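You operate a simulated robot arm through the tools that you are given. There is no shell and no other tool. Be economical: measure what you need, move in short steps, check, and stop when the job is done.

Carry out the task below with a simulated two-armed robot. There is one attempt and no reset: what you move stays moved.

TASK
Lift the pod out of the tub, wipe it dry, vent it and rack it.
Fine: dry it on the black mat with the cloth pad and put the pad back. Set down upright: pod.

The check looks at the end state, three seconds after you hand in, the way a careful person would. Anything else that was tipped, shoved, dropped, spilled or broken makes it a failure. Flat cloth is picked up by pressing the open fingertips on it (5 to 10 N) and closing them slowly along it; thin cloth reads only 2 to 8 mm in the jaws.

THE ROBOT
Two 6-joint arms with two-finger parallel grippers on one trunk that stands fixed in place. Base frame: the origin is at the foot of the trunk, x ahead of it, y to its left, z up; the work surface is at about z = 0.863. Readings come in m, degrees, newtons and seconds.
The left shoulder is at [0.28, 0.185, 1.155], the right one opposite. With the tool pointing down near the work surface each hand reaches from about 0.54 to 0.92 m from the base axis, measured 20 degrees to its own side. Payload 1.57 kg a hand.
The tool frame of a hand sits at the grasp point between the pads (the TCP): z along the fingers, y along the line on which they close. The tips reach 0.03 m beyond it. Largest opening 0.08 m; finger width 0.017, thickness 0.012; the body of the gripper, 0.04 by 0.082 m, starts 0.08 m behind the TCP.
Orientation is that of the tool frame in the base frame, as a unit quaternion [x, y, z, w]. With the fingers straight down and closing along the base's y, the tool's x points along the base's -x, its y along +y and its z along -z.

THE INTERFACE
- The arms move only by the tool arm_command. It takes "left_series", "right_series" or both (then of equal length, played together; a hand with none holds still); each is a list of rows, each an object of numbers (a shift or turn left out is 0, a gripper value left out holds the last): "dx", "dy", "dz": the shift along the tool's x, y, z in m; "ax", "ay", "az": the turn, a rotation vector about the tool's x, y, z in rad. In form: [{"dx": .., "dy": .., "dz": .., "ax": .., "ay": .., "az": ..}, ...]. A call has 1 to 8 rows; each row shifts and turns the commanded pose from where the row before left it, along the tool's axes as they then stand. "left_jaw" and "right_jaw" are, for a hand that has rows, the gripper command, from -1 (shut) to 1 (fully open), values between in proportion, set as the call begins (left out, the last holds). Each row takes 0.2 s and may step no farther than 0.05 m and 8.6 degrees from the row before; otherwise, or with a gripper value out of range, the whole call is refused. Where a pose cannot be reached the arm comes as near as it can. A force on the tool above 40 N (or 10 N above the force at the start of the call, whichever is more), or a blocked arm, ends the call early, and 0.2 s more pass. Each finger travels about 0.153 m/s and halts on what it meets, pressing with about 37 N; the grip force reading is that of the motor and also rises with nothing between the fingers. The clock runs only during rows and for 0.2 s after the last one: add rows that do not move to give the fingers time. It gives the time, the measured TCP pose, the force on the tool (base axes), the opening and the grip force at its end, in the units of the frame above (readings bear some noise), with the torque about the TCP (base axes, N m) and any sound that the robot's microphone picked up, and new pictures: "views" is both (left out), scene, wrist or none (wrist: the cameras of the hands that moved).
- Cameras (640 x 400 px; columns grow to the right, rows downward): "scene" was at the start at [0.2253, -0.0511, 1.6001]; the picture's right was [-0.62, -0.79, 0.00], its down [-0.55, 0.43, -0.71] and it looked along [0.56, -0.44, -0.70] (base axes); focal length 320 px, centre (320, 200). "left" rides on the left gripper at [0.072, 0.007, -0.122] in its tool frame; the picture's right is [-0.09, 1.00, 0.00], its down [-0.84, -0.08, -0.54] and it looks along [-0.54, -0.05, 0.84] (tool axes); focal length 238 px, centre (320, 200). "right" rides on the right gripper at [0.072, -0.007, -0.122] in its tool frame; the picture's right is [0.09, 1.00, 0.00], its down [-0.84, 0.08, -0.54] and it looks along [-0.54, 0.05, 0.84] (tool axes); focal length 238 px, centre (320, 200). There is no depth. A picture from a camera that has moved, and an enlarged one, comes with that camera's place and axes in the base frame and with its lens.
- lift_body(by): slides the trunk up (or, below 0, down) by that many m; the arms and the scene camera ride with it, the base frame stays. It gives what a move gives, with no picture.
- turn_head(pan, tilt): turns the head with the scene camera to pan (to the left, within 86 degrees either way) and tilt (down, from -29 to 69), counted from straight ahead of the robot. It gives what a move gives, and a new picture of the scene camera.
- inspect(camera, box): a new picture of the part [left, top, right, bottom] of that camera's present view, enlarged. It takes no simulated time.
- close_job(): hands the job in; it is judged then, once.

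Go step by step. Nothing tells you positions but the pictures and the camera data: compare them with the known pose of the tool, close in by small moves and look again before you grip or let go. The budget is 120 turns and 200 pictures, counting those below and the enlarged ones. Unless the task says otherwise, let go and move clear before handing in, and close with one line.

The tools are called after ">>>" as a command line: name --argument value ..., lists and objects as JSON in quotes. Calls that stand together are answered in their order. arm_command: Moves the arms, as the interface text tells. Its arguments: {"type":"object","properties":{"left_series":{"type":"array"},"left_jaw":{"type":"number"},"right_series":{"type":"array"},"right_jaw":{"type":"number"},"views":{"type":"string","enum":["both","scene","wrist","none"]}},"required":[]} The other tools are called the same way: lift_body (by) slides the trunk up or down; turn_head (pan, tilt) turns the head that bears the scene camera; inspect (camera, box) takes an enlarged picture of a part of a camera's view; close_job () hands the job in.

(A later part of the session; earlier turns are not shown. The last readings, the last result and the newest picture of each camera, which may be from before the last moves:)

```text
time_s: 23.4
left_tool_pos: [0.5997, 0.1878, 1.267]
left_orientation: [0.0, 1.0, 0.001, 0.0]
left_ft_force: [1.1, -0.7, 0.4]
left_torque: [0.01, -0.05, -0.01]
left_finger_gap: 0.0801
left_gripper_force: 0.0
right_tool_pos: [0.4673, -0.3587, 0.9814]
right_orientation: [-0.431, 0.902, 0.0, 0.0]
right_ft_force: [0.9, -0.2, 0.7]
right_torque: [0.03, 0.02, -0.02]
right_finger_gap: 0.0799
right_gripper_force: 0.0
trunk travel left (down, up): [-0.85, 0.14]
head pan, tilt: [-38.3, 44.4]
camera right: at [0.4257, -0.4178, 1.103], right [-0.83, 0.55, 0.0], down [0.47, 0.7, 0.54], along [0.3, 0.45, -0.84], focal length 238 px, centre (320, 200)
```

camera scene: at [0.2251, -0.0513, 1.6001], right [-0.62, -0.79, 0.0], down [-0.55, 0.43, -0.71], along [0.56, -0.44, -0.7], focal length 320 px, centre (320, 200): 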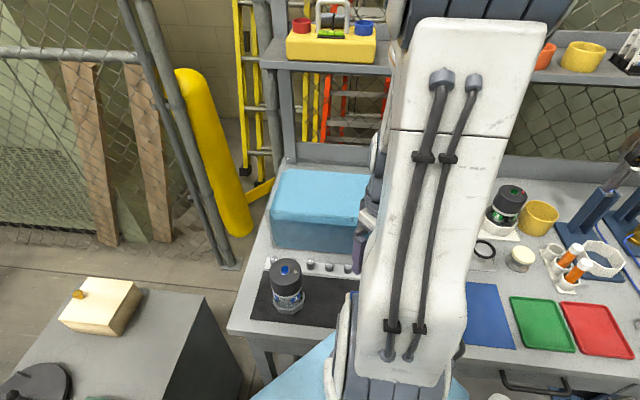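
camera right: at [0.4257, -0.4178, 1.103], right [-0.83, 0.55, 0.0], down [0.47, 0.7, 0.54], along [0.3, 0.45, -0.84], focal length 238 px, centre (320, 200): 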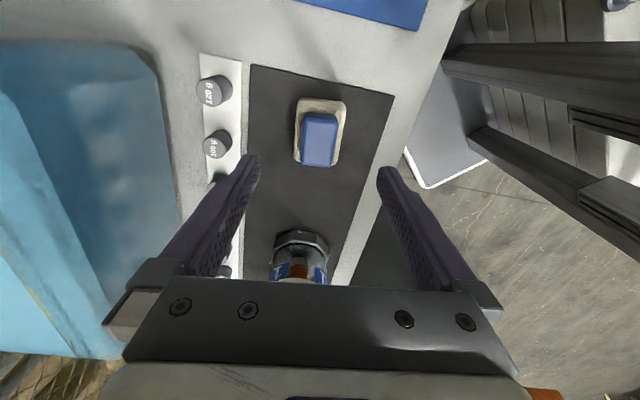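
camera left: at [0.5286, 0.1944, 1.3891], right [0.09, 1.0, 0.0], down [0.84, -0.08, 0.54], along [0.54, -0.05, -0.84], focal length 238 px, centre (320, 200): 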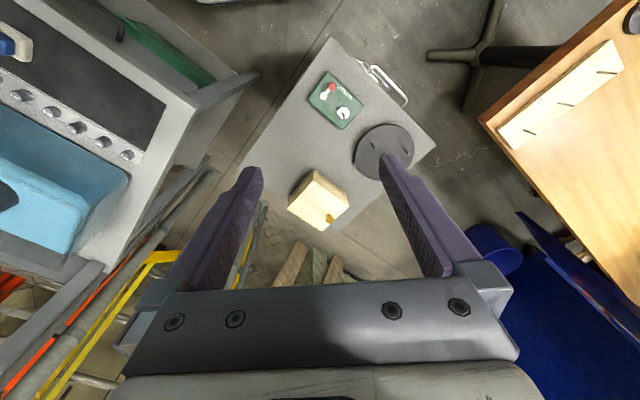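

Aligned. I'll narrow the jaw and descend onto the handle.

>>> arm_command --right_series '[{"dz": 0.03}, {"dz": 0.025}, {"dz": 0.01}, {"dz": 0.005}, {}]' --right_jaw 0.4 --views "wrist"

```text
time_s: 24.6
left_tool_pos: [0.5996, 0.1882, 1.2661]
left_orientation: [0.0, 1.0, 0.001, 0.0]
left_ft_force: [0.3, -0.4, 0.6]
left_torque: [-0.05, 0.0, -0.02]
left_finger_gap: 0.0801
left_gripper_force: 0.1
right_tool_pos: [0.4661, -0.3599, 0.911]
right_orientation: [-0.43, 0.903, 0.0, 0.0]
right_ft_force: [-0.4, -0.2, -0.2]
right_torque: [0.0, 0.03, 0.03]
right_finger_gap: 0.056
right_gripper_force: 0.1
trunk travel left (down, up): [-0.85, 0.14]
head pan, tilt: [-38.3, 44.4]
camera right: at [0.426, -0.419, 1.033], right [-0.83, 0.56, 0.0], down [0.47, 0.7, 0.54], along [0.3, 0.45, -0.84], focal length 238 px, centre (320, 200)
```

right: 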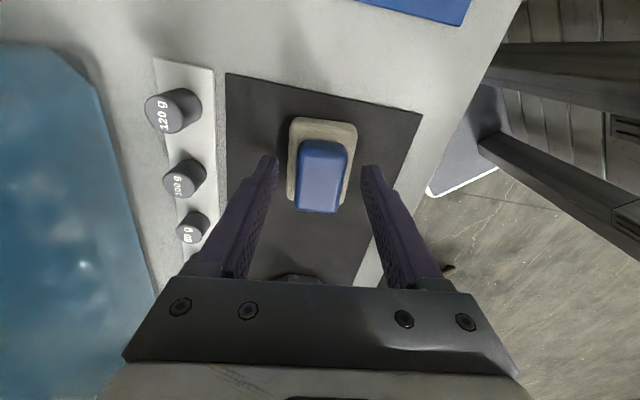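

>>> arm_command --right_series '[{"dz": 0.003}, {"dz": 0.003}, {}]' --views "none"

>>> arm_command --right_series '[{}, {}, {}]' --right_jaw -1 --views "none"

>>> arm_command --right_series '[{"dz": -0.01}, {"dz": -0.02}, {"dz": -0.03}, {"dz": -0.03}, {}]' --views "wrist"

```text
time_s: 25.4
left_tool_pos: [0.5989, 0.1881, 1.2659]
left_orientation: [0.0, 1.0, -0.001, 0.0]
left_ft_force: [0.3, 0.7, 0.7]
left_torque: [0.03, -0.02, -0.01]
left_finger_gap: 0.0801
left_gripper_force: 0.0
right_tool_pos: [0.4675, -0.3607, 0.905]
right_orientation: [-0.43, 0.903, 0.0, 0.0]
right_ft_force: [0.7, -0.6, 0.6]
right_torque: [0.02, -0.03, -0.04]
right_finger_gap: 0.056
right_gripper_force: 0.1
trunk travel left (down, up): [-0.85, 0.14]
head pan, tilt: [-38.3, 44.4]
```

```text
time_s: 26.2
left_tool_pos: [0.599, 0.1874, 1.2663]
left_orientation: [0.001, 1.0, 0.0, 0.0]
left_ft_force: [0.0, 0.4, 0.1]
left_torque: [-0.02, -0.02, 0.0]
left_finger_gap: 0.0801
left_gripper_force: 0.1
right_tool_pos: [0.4672, -0.3587, 0.9043]
right_orientation: [-0.429, 0.903, 0.0, 0.0]
right_ft_force: [0.2, 0.2, 0.2]
right_torque: [-0.01, 0.02, -0.02]
right_finger_gap: 0.044
right_gripper_force: 36.7
trunk travel left (down, up): [-0.85, 0.14]
head pan, tilt: [-38.3, 44.4]
```

```text
time_s: 27.4
left_tool_pos: [0.5988, 0.188, 1.2665]
left_orientation: [0.0, 1.0, 0.0, 0.0]
left_ft_force: [1.1, 0.1, 0.3]
left_torque: [0.0, -0.02, 0.02]
left_finger_gap: 0.0799
left_gripper_force: 0.0
right_tool_pos: [0.4663, -0.3598, 0.9946]
right_orientation: [-0.43, 0.903, 0.0, 0.0]
right_ft_force: [-0.1, 0.0, -0.8]
right_torque: [-0.01, -0.02, 0.0]
right_finger_gap: 0.0443
right_gripper_force: 36.8
trunk travel left (down, up): [-0.85, 0.14]
head pan, tilt: [-38.3, 44.4]
camera right: at [0.427, -0.4193, 1.1178], right [-0.83, 0.56, 0.0], down [0.47, 0.7, 0.54], along [0.3, 0.45, -0.84], focal length 238 px, centre (320, 200)
```

right: 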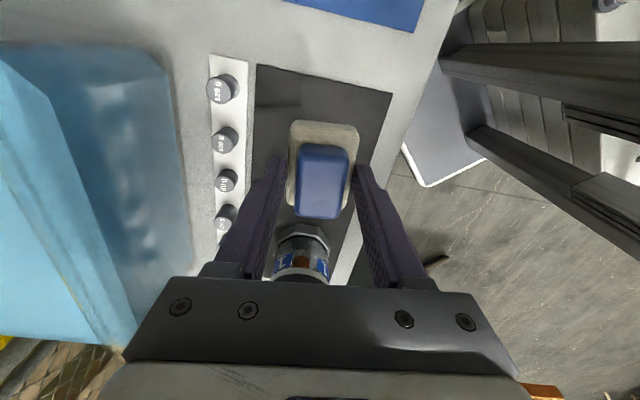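

The pad is held at a 44 mm grip. I'll pull the right hand back a bit and bring the left hand toward the pod's cap.

>>> arm_command --right_series '[{"dx": 0.03, "dz": -0.02}, {"dx": 0.03, "dz": -0.02}, {"dx": 0.02}, {}, {}, {}, {}, {}]' --left_series '[{"dy": -0.049}, {"dy": -0.049}, {"dy": -0.049}, {"dy": -0.049, "dx": 0.005}, {"dy": -0.049, "dx": 0.005}, {"dy": -0.049, "dx": 0.005}, {"dy": -0.049, "dx": 0.004}, {"dz": 0.04}]' --left_jaw 1

```text
time_s: 29.2
left_tool_pos: [0.5822, -0.1549, 1.2243]
left_orientation: [0.0, 1.0, 0.001, 0.0]
left_ft_force: [0.3, -0.3, 0.5]
left_torque: [0.04, 0.04, -0.04]
left_finger_gap: 0.0799
left_gripper_force: 0.1
right_tool_pos: [0.4179, -0.4224, 1.035]
right_orientation: [-0.429, 0.903, 0.0, 0.0]
right_ft_force: [-0.8, -1.1, -0.7]
right_torque: [0.02, -0.03, 0.02]
right_finger_gap: 0.0439
right_gripper_force: 36.4
trunk travel left (down, up): [-0.85, 0.14]
head pan, tilt: [-38.3, 44.4]
camera scene: at [0.2253, -0.0516, 1.6001], right [-0.62, -0.79, 0.0], down [-0.55, 0.43, -0.71], along [0.56, -0.44, -0.7], focal length 320 px, centre (320, 200)
camera right: at [0.3773, -0.4814, 1.1567], right [-0.83, 0.56, 0.0], down [0.47, 0.7, 0.54], along [0.3, 0.45, -0.84], focal length 238 px, centre (320, 200)
camera left: at [0.5103, -0.1493, 1.3457], right [0.09, 1.0, 0.0], down [0.84, -0.08, 0.54], along [0.54, -0.05, -0.84], focal length 238 px, centre (320, 200)
```

scene: 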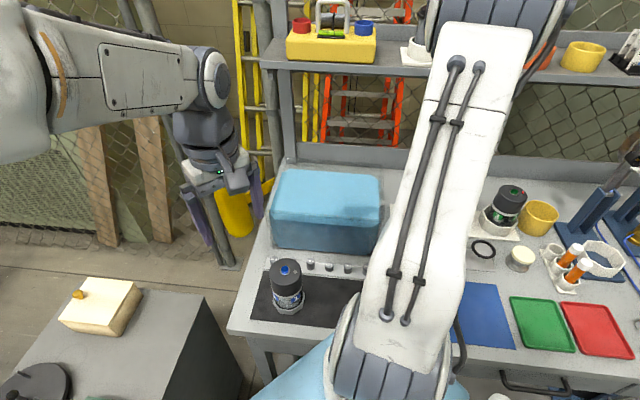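
right: 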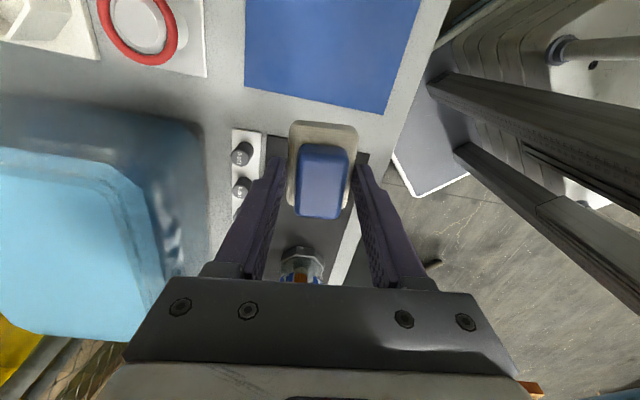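
left: 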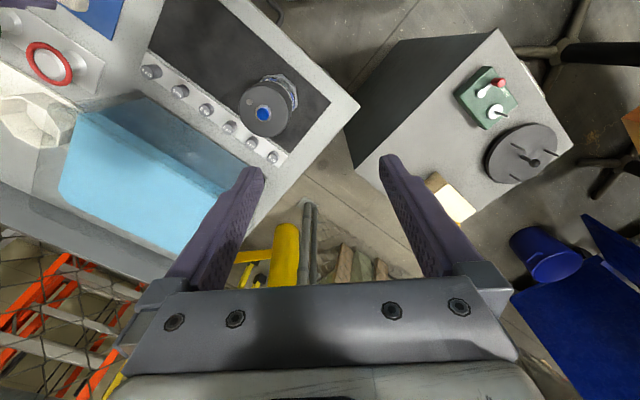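

>>> arm_command --left_series '[{"dy": -0.04, "dx": 0.002}, {"dy": -0.04}, {"dz": 0.045}, {"dz": 0.045}, {"dz": 0.045}, {"dz": 0.03}, {}]' --left_jaw 1

>>> inspect --camera "left" --box '[220, 70, 420, 220]'

```text
time_s: 30.8
left_tool_pos: [0.5776, -0.2344, 1.0606]
left_orientation: [0.001, 1.0, 0.0, 0.0]
left_ft_force: [-0.2, 0.0, -0.2]
left_torque: [0.01, 0.03, -0.01]
left_finger_gap: 0.0798
left_gripper_force: 0.0
right_tool_pos: [0.4178, -0.422, 1.0352]
right_orientation: [-0.429, 0.903, 0.0, -0.001]
right_ft_force: [0.6, 0.3, -1.1]
right_torque: [-0.02, -0.01, -0.01]
right_finger_gap: 0.044
right_gripper_force: 36.8
trunk travel left (down, up): [-0.85, 0.14]
head pan, tilt: [-38.3, 44.4]
camera scene: at [0.2255, -0.0513, 1.6001], right [-0.62, -0.79, 0.0], down [-0.55, 0.43, -0.71], along [0.56, -0.44, -0.7], focal length 320 px, centre (320, 200)
camera left: at [0.5069, -0.2283, 1.1825], right [0.09, 1.0, 0.0], down [0.84, -0.08, 0.54], along [0.54, -0.05, -0.84], focal length 238 px, centre (320, 200)
```

scene: 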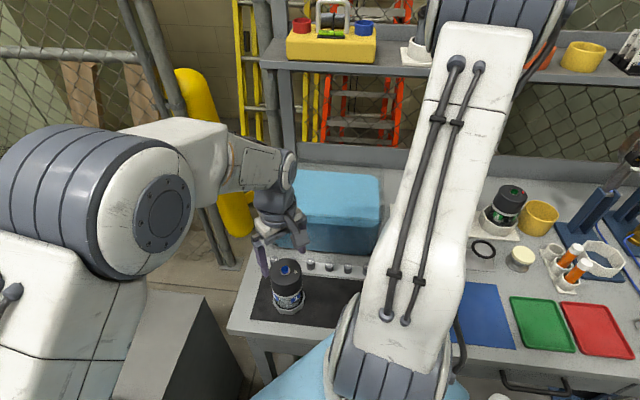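
left: 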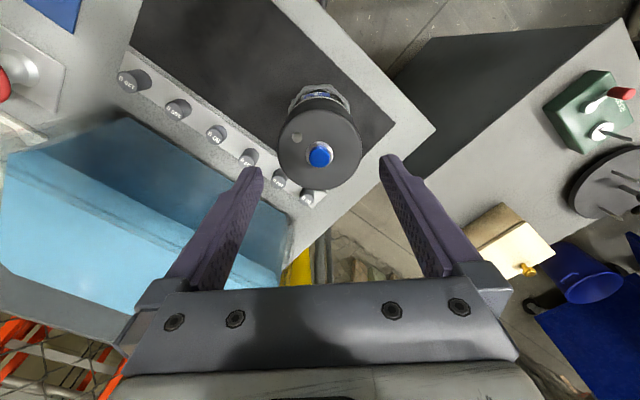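

```text
2.67 times, centred on (320, 145) of left
camera zoom: at [0.5069, -0.2283, 1.1825], right [0.09, 1.0, 0.0], down [0.84, -0.08, 0.54], along [0.54, -0.05, -0.84], focal length 636 px, centre (320, 347)
```

zoom: 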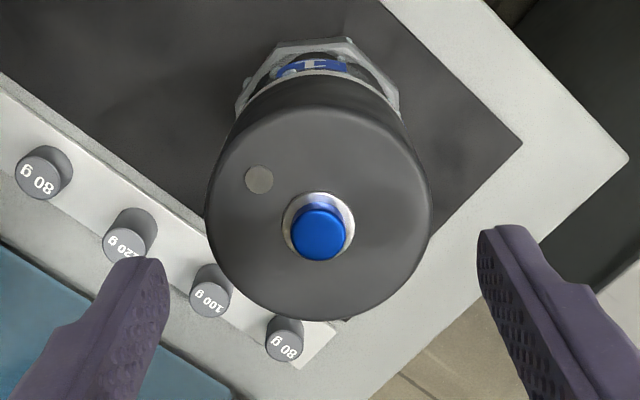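

>>> arm_command --left_series '[{"dx": -0.004, "dz": 0.02}, {"dz": 0.015}, {"dz": 0.015}, {"dz": 0.015}, {"dz": 0.01}, {}]' --left_jaw 1 --views "wrist"

```text
time_s: 32.2
left_tool_pos: [0.5812, -0.2342, 0.9843]
left_orientation: [0.0, 1.0, 0.0, 0.0]
left_ft_force: [-0.3, -0.3, 0.5]
left_torque: [0.0, -0.02, 0.03]
left_finger_gap: 0.08
left_gripper_force: 0.1
right_tool_pos: [0.4182, -0.422, 1.0344]
right_orientation: [-0.429, 0.903, 0.001, 0.0]
right_ft_force: [0.3, -0.2, -0.4]
right_torque: [-0.01, -0.01, 0.0]
right_finger_gap: 0.0441
right_gripper_force: 37.3
trunk travel left (down, up): [-0.85, 0.14]
head pan, tilt: [-38.3, 44.4]
camera left: at [0.5107, -0.2282, 1.1072], right [0.09, 1.0, 0.0], down [0.84, -0.08, 0.54], along [0.54, -0.05, -0.84], focal length 238 px, centre (320, 200)
```

left: 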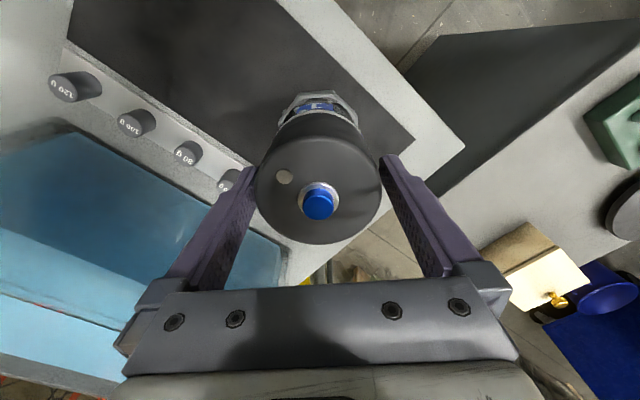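

>>> arm_command --left_series '[{}, {}, {}]' --left_jaw -1 --views "none"

>>> arm_command --right_series '[{"ay": 0.145}, {"ay": 0.145}, {"ay": 0.145}, {"ay": 0.145}, {"ay": 0.145}, {}]' --views "both"

```text
time_s: 33.0
left_tool_pos: [0.5819, -0.2342, 0.9846]
left_orientation: [0.0, 1.0, 0.0, 0.0]
left_ft_force: [-0.4, -2.1, -0.4]
left_torque: [-0.22, -0.03, 0.0]
left_finger_gap: 0.0722
left_gripper_force: 37.0
right_tool_pos: [0.4178, -0.421, 1.0356]
right_orientation: [-0.429, 0.903, 0.0, 0.0]
right_ft_force: [0.0, 0.6, -0.9]
right_torque: [0.01, 0.0, 0.0]
right_finger_gap: 0.044
right_gripper_force: 37.2
trunk travel left (down, up): [-0.85, 0.14]
head pan, tilt: [-38.3, 44.4]
```

```text
time_s: 34.4
left_tool_pos: [0.5817, -0.2343, 0.9844]
left_orientation: [-0.001, 1.0, 0.0, 0.0]
left_ft_force: [-1.8, -3.2, 0.3]
left_torque: [-0.28, 0.06, 0.0]
left_finger_gap: 0.0726
left_gripper_force: 37.0
right_tool_pos: [0.4171, -0.4223, 1.0366]
right_orientation: [-0.402, 0.844, -0.153, -0.321]
right_ft_force: [-0.5, 0.9, -0.9]
right_torque: [-0.02, -0.02, 0.02]
right_finger_gap: 0.044
right_gripper_force: 36.7
trunk travel left (down, up): [-0.85, 0.14]
head pan, tilt: [-38.3, 44.4]
camera scene: at [0.2253, -0.0513, 1.6001], right [-0.62, -0.79, 0.0], down [-0.55, 0.43, -0.71], along [0.56, -0.44, -0.7], focal length 320 px, centre (320, 200)
camera right: at [0.4389, -0.4043, 1.1744], right [-0.82, 0.57, 0.06], down [0.56, 0.81, -0.15], along [-0.14, -0.09, -0.99], focal length 238 px, centre (320, 200)
```

scene: 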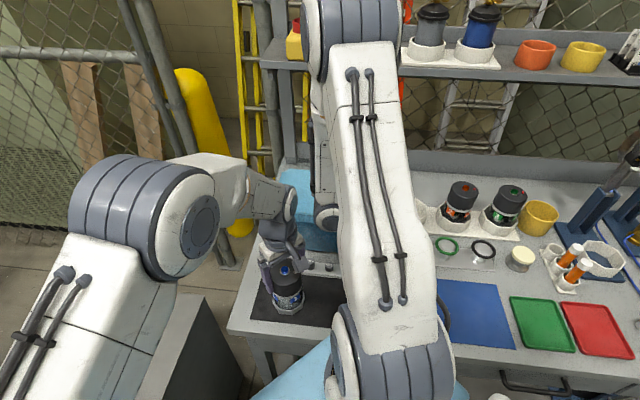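
right: 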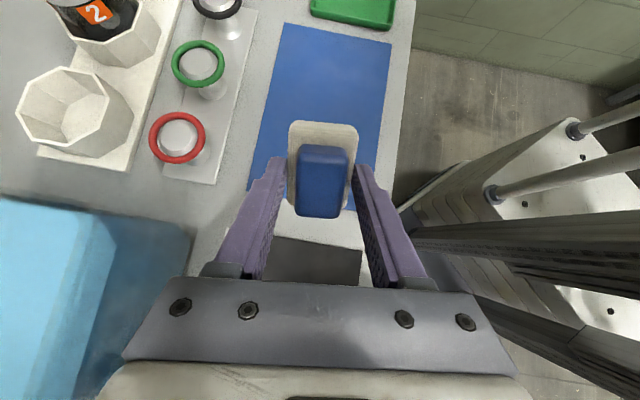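

That tilted the wrong way, so I'll reverse it. First back to vertical, then to +42° toward the pod, while staying clear of it.

>>> arm_command --right_series '[{"ay": -0.145}, {"ay": -0.145}, {"ay": -0.145}, {"ay": -0.145}, {"ay": -0.145}, {"ay": -0.145}, {"ay": -0.145}, {"ay": -0.145}]' --views "none"

>>> arm_command --right_series '[{"ay": -0.145}, {"ay": -0.145}, {"ay": -0.145}, {}]' --views "both"

```text
time_s: 36.2
left_tool_pos: [0.5823, -0.2339, 0.9854]
left_orientation: [0.002, 1.0, 0.0, 0.0]
left_ft_force: [-1.7, -1.3, 0.4]
left_torque: [-0.08, 0.07, -0.01]
left_finger_gap: 0.0722
left_gripper_force: 37.1
right_tool_pos: [0.4169, -0.4214, 1.0362]
right_orientation: [-0.419, 0.882, 0.092, 0.196]
right_ft_force: [-0.8, 0.5, -0.6]
right_torque: [-0.01, -0.01, 0.06]
right_finger_gap: 0.0438
right_gripper_force: 36.9
trunk travel left (down, up): [-0.85, 0.14]
head pan, tilt: [-38.3, 44.4]
```

```text
time_s: 37.2
left_tool_pos: [0.5818, -0.2341, 0.9853]
left_orientation: [0.0, 1.0, 0.0, 0.0]
left_ft_force: [0.3, 2.3, 0.9]
left_torque: [0.14, -0.02, 0.01]
left_finger_gap: 0.0724
left_gripper_force: 37.5
right_tool_pos: [0.4178, -0.4223, 1.0341]
right_orientation: [-0.39, 0.818, 0.182, 0.381]
right_ft_force: [0.0, 0.6, 0.3]
right_torque: [0.01, 0.01, 0.04]
right_finger_gap: 0.0439
right_gripper_force: 37.0
trunk travel left (down, up): [-0.85, 0.14]
head pan, tilt: [-38.3, 44.4]
camera scene: at [0.2253, -0.0513, 1.6001], right [-0.62, -0.79, 0.0], down [-0.55, 0.43, -0.71], along [0.56, -0.44, -0.7], focal length 320 px, centre (320, 200)
camera right: at [0.3332, -0.5333, 1.0579], right [-0.81, 0.58, -0.07], down [0.02, 0.14, 0.99], along [0.59, 0.8, -0.13], focal length 238 px, centre (320, 200)
```

scene: 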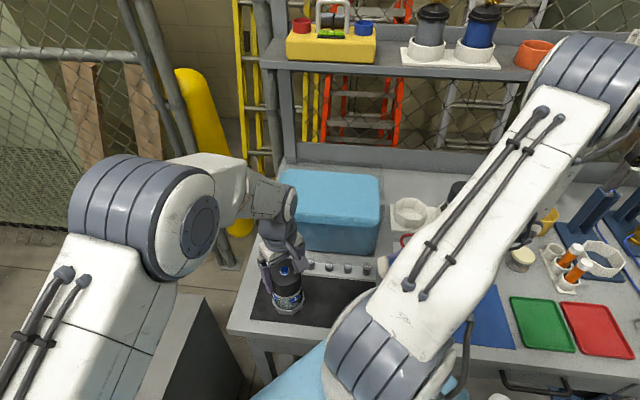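
right: 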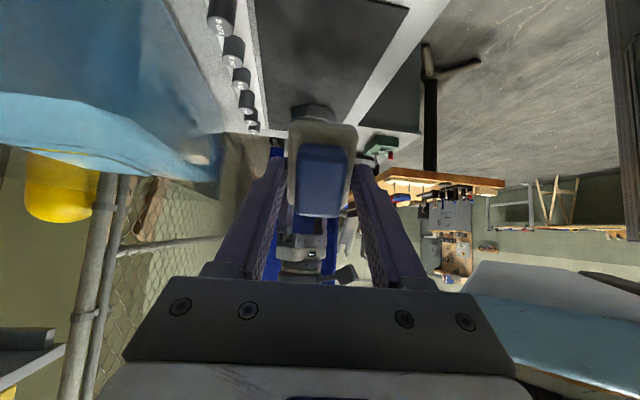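

The 50° tilt is reachable, but the hand camera ends up underneath. I'll spin the tool 180° about its own axis so the camera is on top, which allows a fully horizontal wipe with the pod standing on the mat.

>>> arm_command --right_series '[{"az": 0.149}, {"az": 0.149}, {"az": 0.149}, {"az": 0.149}, {"az": 0.149}, {"az": 0.149}, {"az": 0.149}, {"az": 0.149}]' --views "none"

>>> arm_command --right_series '[{"az": 0.149}, {"az": 0.149}, {"az": 0.149}, {"az": 0.149}, {"az": 0.149}, {"az": 0.149}, {"az": 0.149}, {"az": 0.149}]' --views "none"

>>> arm_command --right_series '[{"az": 0.149}, {"az": 0.149}, {"az": 0.149}, {"az": 0.149}, {"az": 0.149}, {"az": 0.0126}, {}]' --views "both"

```text
time_s: 39.0
left_tool_pos: [0.5812, -0.2341, 0.9859]
left_orientation: [0.0, 1.0, 0.0, 0.001]
left_ft_force: [-0.8, 1.1, -0.5]
left_torque: [0.12, 0.05, 0.01]
left_finger_gap: 0.0722
left_gripper_force: 36.7
right_tool_pos: [0.4153, -0.4219, 1.0355]
right_orientation: [0.138, 0.896, 0.364, 0.213]
right_ft_force: [0.0, -0.9, -1.0]
right_torque: [0.01, 0.0, 0.0]
right_finger_gap: 0.044
right_gripper_force: 36.8
trunk travel left (down, up): [-0.85, 0.14]
head pan, tilt: [-38.3, 44.4]
```

```text
time_s: 40.8
left_tool_pos: [0.5816, -0.2338, 0.9855]
left_orientation: [0.0, 1.0, -0.001, 0.0]
left_ft_force: [-1.2, 0.9, 0.2]
left_torque: [0.06, 0.01, 0.0]
left_finger_gap: 0.0724
left_gripper_force: 37.1
right_tool_pos: [0.4165, -0.4213, 1.0346]
right_orientation: [0.618, 0.664, 0.42, -0.028]
right_ft_force: [-0.3, -0.9, -0.2]
right_torque: [0.0, 0.01, 0.03]
right_finger_gap: 0.0441
right_gripper_force: 37.2
trunk travel left (down, up): [-0.85, 0.14]
head pan, tilt: [-38.3, 44.4]
```

```text
time_s: 42.4
left_tool_pos: [0.581, -0.2346, 0.9857]
left_orientation: [0.0, 1.0, 0.0, 0.0]
left_ft_force: [-1.4, -0.5, -0.6]
left_torque: [0.01, -0.02, 0.01]
left_finger_gap: 0.0722
left_gripper_force: 37.0
right_tool_pos: [0.4175, -0.4223, 1.0358]
right_orientation: [0.819, 0.389, 0.381, -0.182]
right_ft_force: [0.2, 0.5, -0.7]
right_torque: [-0.02, -0.02, 0.01]
right_finger_gap: 0.0437
right_gripper_force: 36.8
trunk travel left (down, up): [-0.85, 0.14]
head pan, tilt: [-38.3, 44.4]
camera scene: at [0.2253, -0.0513, 1.6001], right [-0.62, -0.79, 0.0], down [-0.55, 0.43, -0.71], along [0.56, -0.44, -0.7], focal length 320 px, centre (320, 200)
camera right: at [0.3818, -0.4539, 1.1686], right [0.81, -0.58, 0.07], down [-0.54, -0.79, -0.29], along [0.22, 0.2, -0.95], focal length 238 px, centre (320, 200)
```

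scene: 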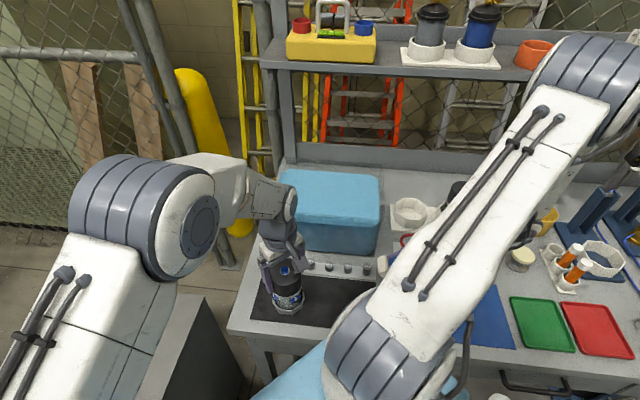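
right: 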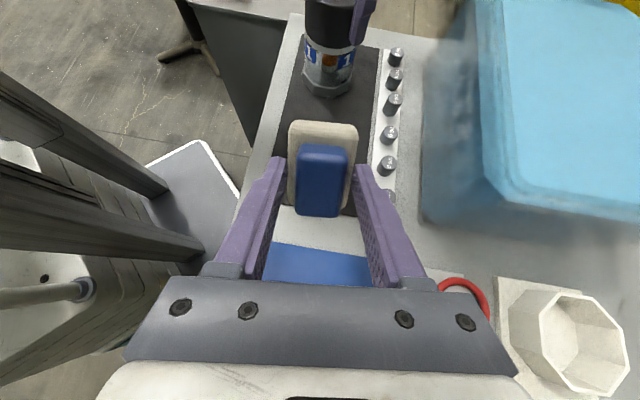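

The camera is on top now and the view is good. I'll tilt further toward horizontal.

>>> arm_command --right_series '[{"ay": 0.145}, {"ay": 0.145}, {"ay": 0.145}, {"ay": 0.145}, {"ay": 0.05}, {}, {}]' --views "both"

```text
time_s: 44.0
left_tool_pos: [0.5818, -0.234, 0.9854]
left_orientation: [0.001, 1.0, 0.0, 0.0]
left_ft_force: [-0.3, 1.1, 0.7]
left_torque: [0.02, -0.04, -0.02]
left_finger_gap: 0.0723
left_gripper_force: 36.7
right_tool_pos: [0.4166, -0.4212, 1.0362]
right_orientation: [0.66, 0.314, 0.616, -0.294]
right_ft_force: [0.5, -0.8, -1.4]
right_torque: [-0.04, 0.04, -0.01]
right_finger_gap: 0.044
right_gripper_force: 36.8
trunk travel left (down, up): [-0.85, 0.14]
head pan, tilt: [-38.3, 44.4]
camera scene: at [0.2253, -0.0513, 1.6001], right [-0.62, -0.79, 0.0], down [-0.55, 0.43, -0.71], along [0.56, -0.44, -0.7], focal length 320 px, centre (320, 200)
camera right: at [0.3371, -0.5071, 1.1151], right [0.78, -0.62, 0.09], down [-0.32, -0.51, -0.8], along [0.54, 0.59, -0.6], focal length 238 px, centre (320, 200)
```

scene: 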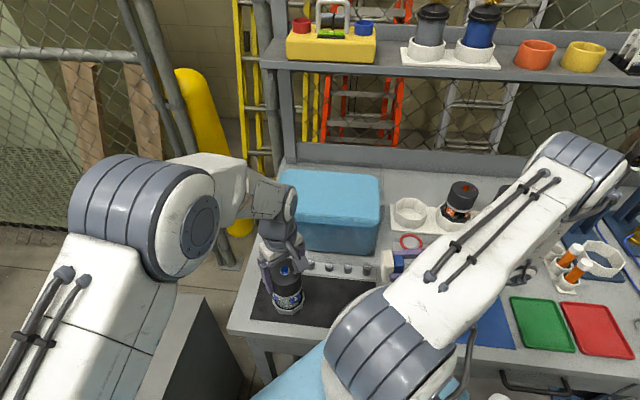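
right: 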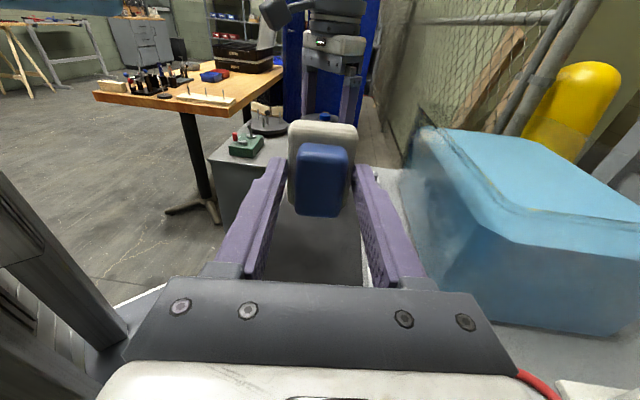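

The horizontal orientation is reachable. The left hand will lift the pod 6 cm straight up, still over the mat, while the right brings the pad to about 2 cm in front of the glass.

>>> arm_command --left_series '[{"dz": -0.015}, {"dz": -0.015}, {"dz": -0.015}, {"dz": -0.015}, {}, {}]' --right_series '[{}, {"dz": 0.0385, "dx": -0.01, "dy": 0.0025}, {"dz": 0.0385, "dx": -0.01, "dy": 0.0025}, {"dz": 0.0385, "dx": -0.01, "dy": 0.0025}, {"dz": 0.035, "dx": -0.01, "dy": 0.0025}, {}]'

>>> inspect --camera "scene" --box '[230, 210, 430, 330]'

```text
time_s: 45.4
left_tool_pos: [0.5812, -0.234, 1.0451]
left_orientation: [0.0, 1.0, 0.0, 0.0]
left_ft_force: [-1.3, -1.0, -4.1]
left_torque: [0.01, 0.0, 0.03]
left_finger_gap: 0.0716
left_gripper_force: 36.8
right_tool_pos: [0.5149, -0.3124, 0.9844]
right_orientation: [0.661, 0.314, 0.615, -0.293]
right_ft_force: [0.9, 0.1, -1.3]
right_torque: [-0.01, 0.0, 0.0]
right_finger_gap: 0.0438
right_gripper_force: 36.7
trunk travel left (down, up): [-0.85, 0.14]
head pan, tilt: [-38.3, 44.4]
camera scene: at [0.2258, -0.0513, 1.6], right [-0.62, -0.79, 0.0], down [-0.55, 0.43, -0.71], along [0.56, -0.44, -0.7], focal length 320 px, centre (320, 200)
camera right: at [0.4369, -0.3986, 1.0644], right [0.78, -0.62, 0.09], down [-0.32, -0.51, -0.8], along [0.54, 0.59, -0.6], focal length 238 px, centre (320, 200)
camera left: at [0.5102, -0.2282, 1.1668], right [0.09, 1.0, 0.0], down [0.84, -0.08, 0.54], along [0.54, -0.05, -0.84], focal length 238 px, centre (320, 200)
```

scene: 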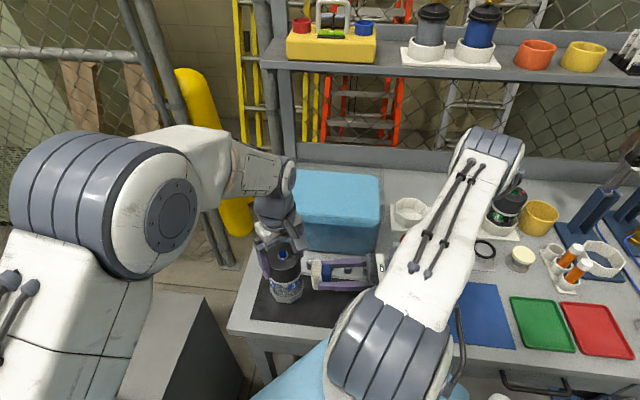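
right: 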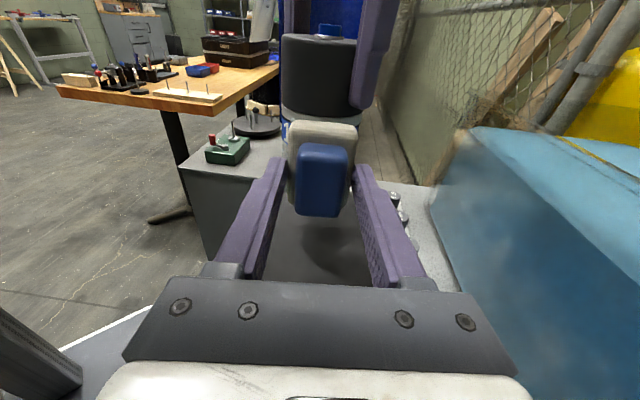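
left: 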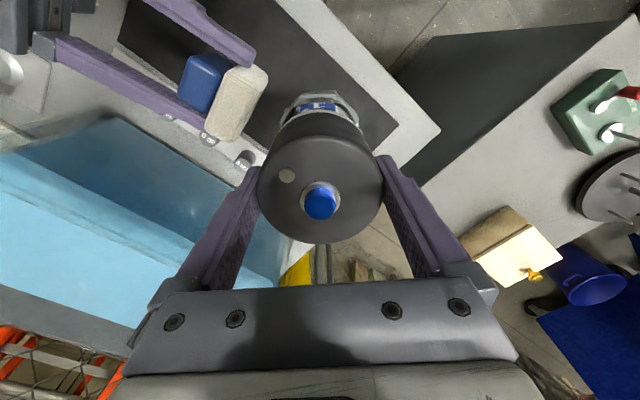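

```text
3.20 times, centred on (330, 270) of scene
camera zoom: at [0.2258, -0.0513, 1.6], right [-0.62, -0.79, 0.0], down [-0.55, 0.43, -0.71], along [0.56, -0.44, -0.7], focal length 1024 px, centre (288, -24)
```

zoom: 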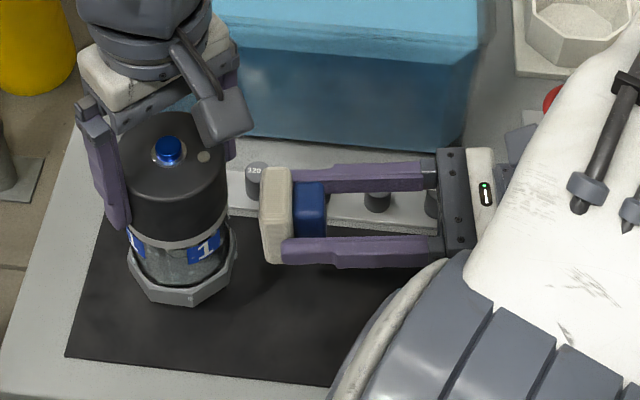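

Great view. I'll advance gently to contact.

>>> arm_command --right_series '[{"dz": 0.008}, {"dz": 0.006}, {"dz": 0.004}, {}]' --views "none"

>>> inspect --camera "scene" --box '[250, 240, 350, 310]'

```text
time_s: 46.4
left_tool_pos: [0.5807, -0.2335, 1.0451]
left_orientation: [0.0, 1.0, 0.0, 0.0]
left_ft_force: [0.0, -0.1, -4.0]
left_torque: [0.0, 0.01, -0.04]
left_finger_gap: 0.0718
left_gripper_force: 36.9
right_tool_pos: [0.5294, -0.299, 0.9845]
right_orientation: [0.661, 0.313, 0.616, -0.293]
right_ft_force: [-0.3, -0.2, 0.1]
right_torque: [0.01, 0.0, 0.01]
right_finger_gap: 0.0437
right_gripper_force: 37.0
trunk travel left (down, up): [-0.85, 0.14]
head pan, tilt: [-38.3, 44.4]
```

```text
5.71 times, centred on (300, 275) of scene
camera zoom: at [0.2255, -0.0513, 1.6], right [-0.62, -0.79, 0.0], down [-0.55, 0.43, -0.71], along [0.56, -0.44, -0.7], focal length 1828 px, centre (434, -229)
```

zoom: 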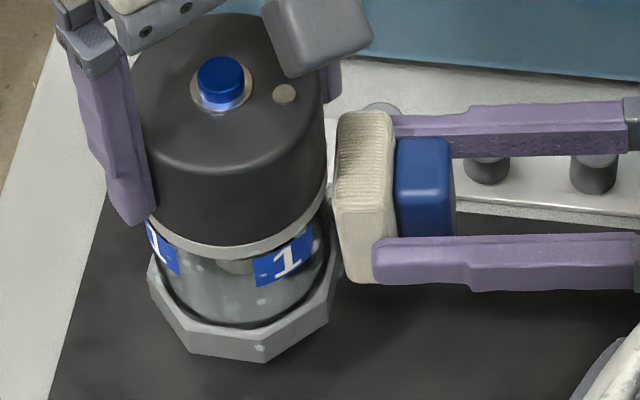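

>>> arm_command --right_series '[{"dz": 0.003}, {"dz": 0.002}, {"dz": 0.002}, {}]' --views "none"

```text
time_s: 47.4
left_tool_pos: [0.582, -0.2321, 1.0455]
left_orientation: [0.0, 1.0, 0.003, 0.001]
left_ft_force: [21.3, 21.9, -3.0]
left_torque: [0.72, -0.66, -0.08]
left_finger_gap: 0.0721
left_gripper_force: 36.9
right_tool_pos: [0.5328, -0.2947, 0.9816]
right_orientation: [0.661, 0.314, 0.616, -0.293]
right_ft_force: [-20.4, -21.9, -1.3]
right_torque: [0.55, -0.54, 0.28]
right_finger_gap: 0.044
right_gripper_force: 37.0
trunk travel left (down, up): [-0.85, 0.14]
head pan, tilt: [-38.3, 44.4]
```

>>> arm_command --right_series '[{"dz": -0.0022}, {}]' --views "none"

```text
time_s: 48.0
left_tool_pos: [0.5818, -0.2335, 1.0455]
left_orientation: [0.001, 1.0, 0.001, 0.0]
left_ft_force: [11.1, 18.2, -0.4]
left_torque: [0.53, -0.29, -0.17]
left_finger_gap: 0.0721
left_gripper_force: 36.7
right_tool_pos: [0.5317, -0.2961, 0.9838]
right_orientation: [0.661, 0.314, 0.615, -0.293]
right_ft_force: [-10.7, -17.7, -4.9]
right_torque: [0.33, -0.23, 0.05]
right_finger_gap: 0.044
right_gripper_force: 37.0
trunk travel left (down, up): [-0.85, 0.14]
head pan, tilt: [-38.3, 44.4]
```

>>> arm_command --right_series '[{"dz": -0.0012}, {"dx": 0.01}, {"dx": 0.01}, {"dx": -0.01}, {"dx": -0.01}, {"dx": -0.01}, {"dx": -0.01}, {"dx": 0.02}]' --views "none"

>>> inspect --camera "scene" --box '[250, 240, 350, 310]'

```text
time_s: 48.7
left_tool_pos: [0.5833, -0.2364, 1.0505]
left_orientation: [0.001, 1.0, -0.004, 0.003]
left_ft_force: [1.3, 2.3, 0.1]
left_torque: [-0.04, -0.05, -0.05]
left_finger_gap: 0.072
left_gripper_force: 36.8
right_tool_pos: [0.5328, -0.298, 0.9928]
right_orientation: [0.666, 0.316, 0.611, -0.29]
right_ft_force: [-1.2, -1.7, -4.0]
right_torque: [-0.05, 0.1, 0.06]
right_finger_gap: 0.044
right_gripper_force: 37.0
trunk travel left (down, up): [-0.85, 0.14]
head pan, tilt: [-38.3, 44.4]
stopped in row 3 (right hand): the force on the tool passed its limit at 44 N (the readings are from after the stop); the commanded pose is now the measured one
```

```text
5.71 times, centred on (300, 275) of scene
camera zoom: at [0.2256, -0.0514, 1.6], right [-0.62, -0.79, 0.0], down [-0.55, 0.43, -0.71], along [0.56, -0.44, -0.7], focal length 1828 px, centre (434, -229)
```

zoom: 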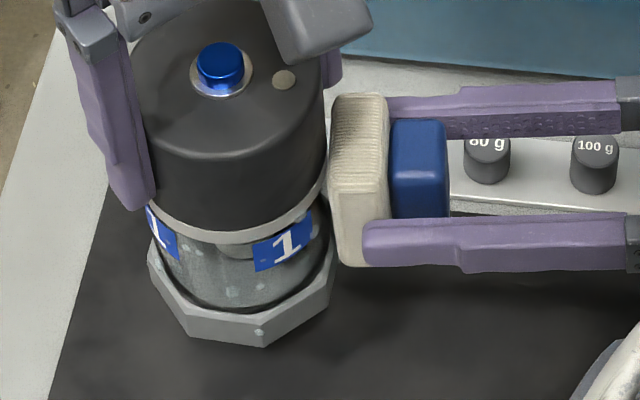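

The pad caught on the ring under the cap. I'll back off a little and see whether contact removed droplets on that side.

>>> arm_command --right_series '[{"dz": -0.02}, {"dz": -0.04}, {"dx": 0.04}, {"dx": 0.02}, {}]' --views "wrist"

>>> inspect --camera "right" --box '[250, 20, 410, 140]'

>>> inspect --camera "scene" --box '[250, 240, 350, 310]'

```text
time_s: 49.9
left_tool_pos: [0.5829, -0.2352, 1.049]
left_orientation: [0.0, 1.0, -0.004, 0.003]
left_ft_force: [0.4, 0.7, -3.0]
left_torque: [-0.01, 0.04, 0.01]
left_finger_gap: 0.0717
left_gripper_force: 36.7
right_tool_pos: [0.4974, -0.3419, 1.0596]
right_orientation: [0.666, 0.315, 0.611, -0.289]
right_ft_force: [-0.9, -0.5, 0.3]
right_torque: [0.0, 0.01, 0.0]
right_finger_gap: 0.0438
right_gripper_force: 37.1
trunk travel left (down, up): [-0.85, 0.14]
head pan, tilt: [-38.3, 44.4]
camera right: at [0.4194, -0.4264, 1.1411], right [0.78, -0.62, 0.09], down [-0.33, -0.52, -0.79], along [0.54, 0.58, -0.61], focal length 238 px, centre (320, 200)
```

right: 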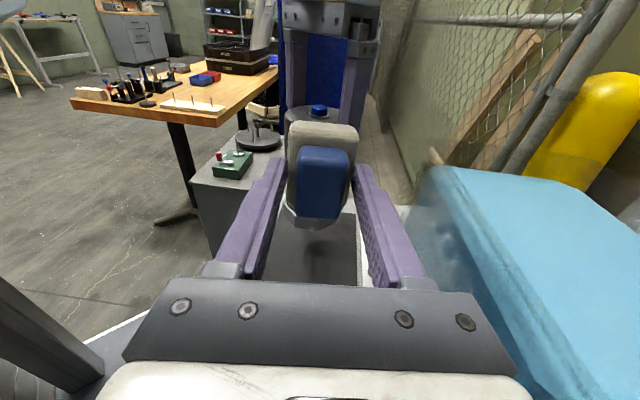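

```text
3.33 times, centred on (330, 80) of right
camera zoom: at [0.4194, -0.4264, 1.1411], right [0.78, -0.62, 0.09], down [-0.33, -0.52, -0.79], along [0.54, 0.58, -0.61], focal length 794 px, centre (287, 600)
```

zoom: 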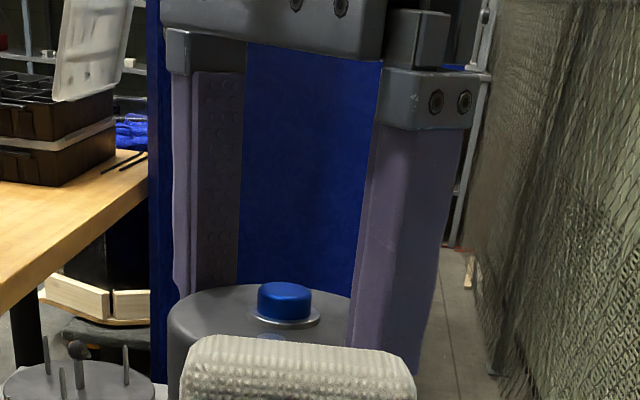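

```text
5.71 times, centred on (300, 275) of scene
camera zoom: at [0.2255, -0.0512, 1.6], right [-0.62, -0.79, 0.0], down [-0.55, 0.43, -0.71], along [0.56, -0.44, -0.7], focal length 1828 px, centre (434, -229)
```

zoom: 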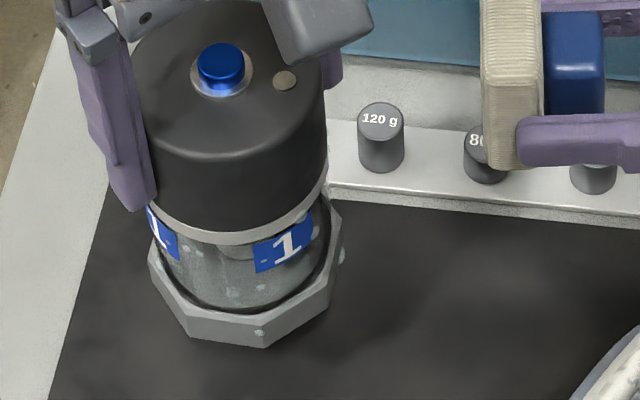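

I'll rotate the pod 68° with the left wrist so the wiped side faces the scene camera.

>>> arm_command --left_series '[{"az": 0.149}, {"az": 0.149}, {"az": 0.149}, {"az": 0.149}, {"az": 0.149}, {"az": 0.149}, {"az": 0.149}, {"az": 0.149}]' --views "none"

>>> inspect --camera "scene" --box '[250, 240, 330, 310]'

```text
time_s: 51.7
left_tool_pos: [0.5833, -0.2358, 1.05]
left_orientation: [0.563, 0.826, -0.001, 0.005]
left_ft_force: [0.8, -0.6, -5.2]
left_torque: [0.02, 0.01, 0.0]
left_finger_gap: 0.0719
left_gripper_force: 36.9
right_tool_pos: [0.4974, -0.3421, 1.0586]
right_orientation: [0.667, 0.315, 0.611, -0.289]
right_ft_force: [0.6, -0.1, -1.3]
right_torque: [-0.01, 0.03, 0.0]
right_finger_gap: 0.0438
right_gripper_force: 37.2
trunk travel left (down, up): [-0.85, 0.14]
head pan, tilt: [-38.3, 44.4]
```

```text
5.71 times, centred on (290, 275) of scene
camera zoom: at [0.2255, -0.0513, 1.6], right [-0.62, -0.79, 0.0], down [-0.55, 0.43, -0.71], along [0.56, -0.44, -0.7], focal length 1828 px, centre (491, -229)
```

zoom: 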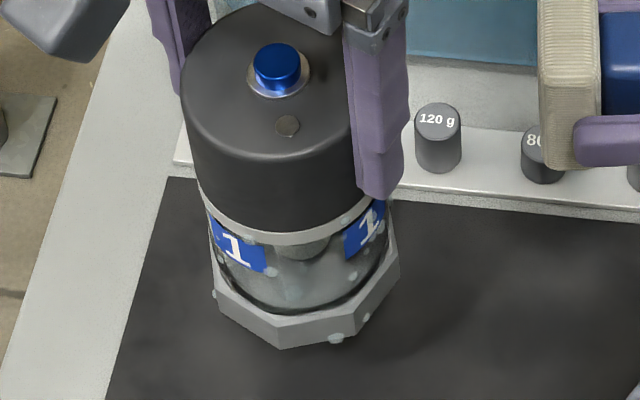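

Droplets remain as small pale dots. I'll bring the pad to foot and lower-glass height, and wipe sideways, tangentially, which keeps the force steady.

>>> arm_command --right_series '[{"dx": -0.035}, {"dx": -0.035}, {"dx": -0.036}, {"dz": 0.03}, {"dz": 0.018}, {"dz": 0.004}, {"dz": 0.002}, {}]' --views "none"

>>> inspect --camera "scene" --box '[250, 240, 350, 310]'

```text
time_s: 53.5
left_tool_pos: [0.5831, -0.2349, 1.0489]
left_orientation: [0.561, 0.827, -0.001, 0.005]
left_ft_force: [-0.4, 1.0, -3.1]
left_torque: [0.0, 0.01, 0.03]
left_finger_gap: 0.0718
left_gripper_force: 37.1
right_tool_pos: [0.5264, -0.3054, 0.9476]
right_orientation: [0.667, 0.315, 0.611, -0.289]
right_ft_force: [-0.3, 0.0, -0.7]
right_torque: [-0.02, -0.05, 0.02]
right_finger_gap: 0.0438
right_gripper_force: 36.5
trunk travel left (down, up): [-0.85, 0.14]
head pan, tilt: [-38.3, 44.4]
```

```text
5.71 times, centred on (300, 275) of scene
camera zoom: at [0.2255, -0.0513, 1.6], right [-0.62, -0.79, 0.0], down [-0.55, 0.43, -0.71], along [0.56, -0.44, -0.7], focal length 1828 px, centre (434, -229)
```

zoom: 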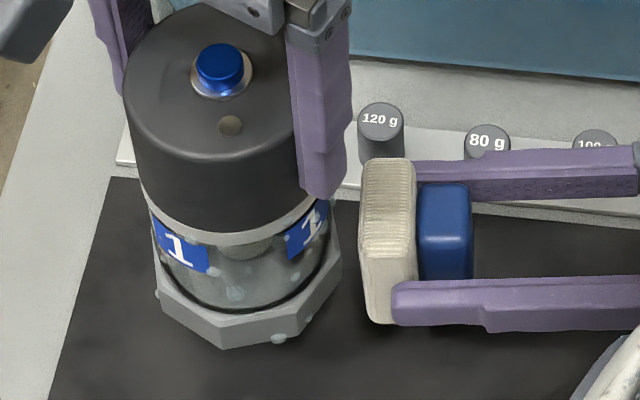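

>>> arm_command --right_series '[{"dz": 0.006}, {"dz": 0.002}, {"dz": 0.001}, {"dz": 0.001}, {}]' --views "none"

```text
time_s: 54.7
left_tool_pos: [0.5832, -0.2361, 1.0501]
left_orientation: [0.562, 0.827, -0.001, 0.004]
left_ft_force: [4.3, 4.3, -5.4]
left_torque: [0.41, -0.42, 0.02]
left_finger_gap: 0.0717
left_gripper_force: 36.9
right_tool_pos: [0.5313, -0.2976, 0.9473]
right_orientation: [0.667, 0.315, 0.611, -0.289]
right_ft_force: [-3.3, -3.4, -0.1]
right_torque: [-0.01, 0.01, 0.07]
right_finger_gap: 0.044
right_gripper_force: 37.3
trunk travel left (down, up): [-0.85, 0.14]
head pan, tilt: [-38.3, 44.4]
```

Light 5 N contact. Now lateral wiping strokes.

>>> arm_command --right_series '[{"dy": 0.008}, {"dy": 0.008}, {"dy": -0.01}, {"dy": -0.01}, {"dy": -0.01}, {"dy": 0.008}, {"dy": 0.006}, {}]' --views "none"

>>> inspect --camera "scene" --box '[250, 240, 350, 310]'

```text
time_s: 56.5
left_tool_pos: [0.5825, -0.2353, 1.0491]
left_orientation: [0.562, 0.827, -0.002, 0.005]
left_ft_force: [6.8, 4.1, -3.9]
left_torque: [0.33, -0.75, 0.08]
left_finger_gap: 0.072
left_gripper_force: 36.3
right_tool_pos: [0.5323, -0.2988, 0.9483]
right_orientation: [0.666, 0.315, 0.611, -0.289]
right_ft_force: [-7.1, -3.5, -1.6]
right_torque: [-0.02, 0.03, 0.19]
right_finger_gap: 0.0438
right_gripper_force: 36.7
trunk travel left (down, up): [-0.85, 0.14]
head pan, tilt: [-38.3, 44.4]
```

```text
5.71 times, centred on (300, 275) of scene
camera zoom: at [0.2255, -0.0513, 1.6], right [-0.62, -0.79, 0.0], down [-0.55, 0.43, -0.71], along [0.56, -0.44, -0.7], focal length 1828 px, centre (434, -229)
```

zoom: 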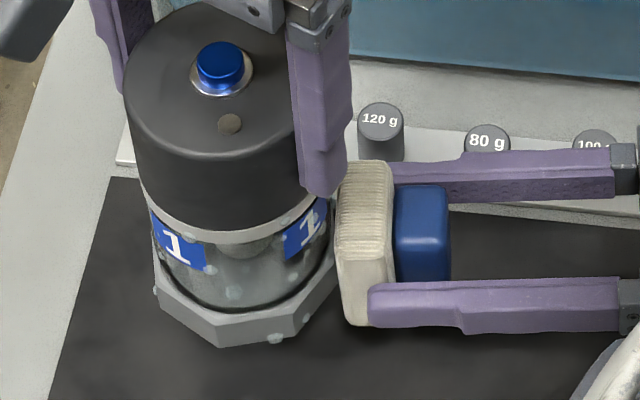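

>>> arm_command --right_series '[{"dz": -0.008}, {}, {}, {}, {}, {}, {}]' --left_series '[{}, {"az": 0.131}, {"az": 0.131}, {"az": 0.131}, {"az": 0.131}, {"az": 0.131}, {"az": 0.131}]' --views "none"

>>> inspect --camera "scene" --box '[255, 240, 335, 310]'

```text
time_s: 58.1
left_tool_pos: [0.5834, -0.2352, 1.0495]
left_orientation: [0.837, 0.548, 0.001, 0.004]
left_ft_force: [0.2, 0.1, -4.8]
left_torque: [0.01, 0.01, 0.02]
left_finger_gap: 0.0717
left_gripper_force: 36.8
right_tool_pos: [0.5286, -0.3046, 0.9478]
right_orientation: [0.666, 0.316, 0.61, -0.29]
right_ft_force: [-0.7, -0.6, -0.8]
right_torque: [-0.02, 0.01, -0.01]
right_finger_gap: 0.0437
right_gripper_force: 36.9
trunk travel left (down, up): [-0.85, 0.14]
head pan, tilt: [-38.3, 44.4]
```

```text
5.71 times, centred on (295, 275) of scene
camera zoom: at [0.2255, -0.0513, 1.6], right [-0.62, -0.79, 0.0], down [-0.55, 0.43, -0.71], along [0.56, -0.44, -0.7], focal length 1828 px, centre (463, -229)
```

zoom: 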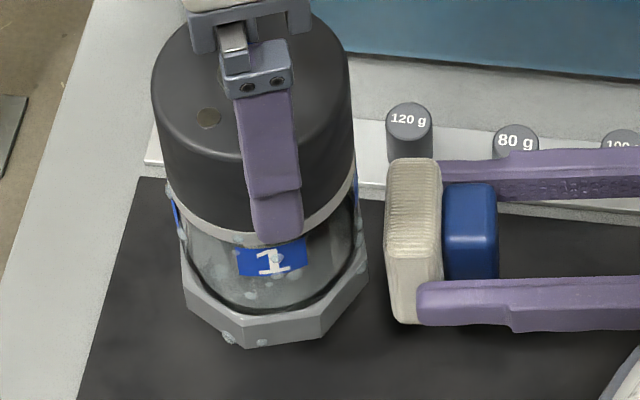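

>>> arm_command --right_series '[{"dz": 0.007}, {"dz": 0.001}, {"dy": 0.008}, {"dy": 0.008}, {"dy": -0.012}, {"dy": -0.012}, {"dy": 0.008}, {}]' --views "none"

>>> arm_command --right_series '[{"dz": -0.008}, {}, {}, {}, {}, {}, {}]' --left_series '[{}, {"az": 0.131}, {"az": 0.131}, {"az": 0.131}, {"az": 0.131}, {"az": 0.131}, {"az": 0.131}]' --views "none"

>>> inspect --camera "scene" --box '[255, 240, 335, 310]'

```text
time_s: 59.9
left_tool_pos: [0.5827, -0.2367, 1.0493]
left_orientation: [0.836, 0.549, 0.001, 0.004]
left_ft_force: [0.3, -0.4, -4.2]
left_torque: [0.02, 0.02, 0.01]
left_finger_gap: 0.0715
left_gripper_force: 36.7
right_tool_pos: [0.5327, -0.2987, 0.9465]
right_orientation: [0.667, 0.315, 0.611, -0.289]
right_ft_force: [0.6, 0.3, -0.9]
right_torque: [-0.01, -0.02, 0.0]
right_finger_gap: 0.0438
right_gripper_force: 37.4
trunk travel left (down, up): [-0.85, 0.14]
head pan, tilt: [-38.3, 44.4]
```

```text
time_s: 61.5
left_tool_pos: [0.5815, -0.2347, 1.0494]
left_orientation: [0.982, 0.186, 0.002, 0.004]
left_ft_force: [0.4, -0.5, -3.7]
left_torque: [0.0, 0.02, -0.01]
left_finger_gap: 0.0713
left_gripper_force: 37.1
right_tool_pos: [0.5275, -0.3045, 0.9472]
right_orientation: [0.667, 0.316, 0.61, -0.289]
right_ft_force: [0.6, -1.9, -0.8]
right_torque: [0.02, 0.01, -0.01]
right_finger_gap: 0.0439
right_gripper_force: 37.2
trunk travel left (down, up): [-0.85, 0.14]
head pan, tilt: [-38.3, 44.4]
```

```text
5.71 times, centred on (295, 275) of scene
camera zoom: at [0.2255, -0.0513, 1.6], right [-0.62, -0.79, 0.0], down [-0.55, 0.43, -0.71], along [0.56, -0.44, -0.7], focal length 1828 px, centre (463, -229)
```

zoom: 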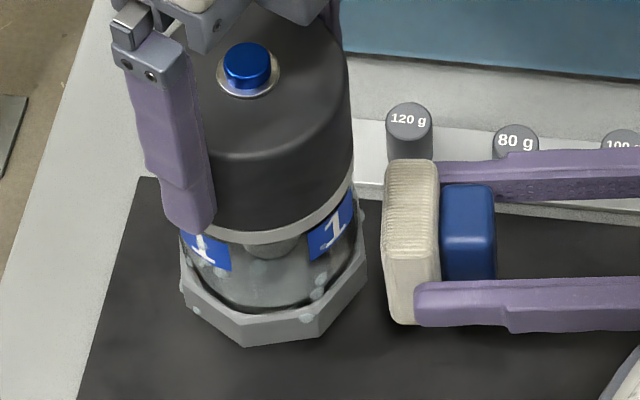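

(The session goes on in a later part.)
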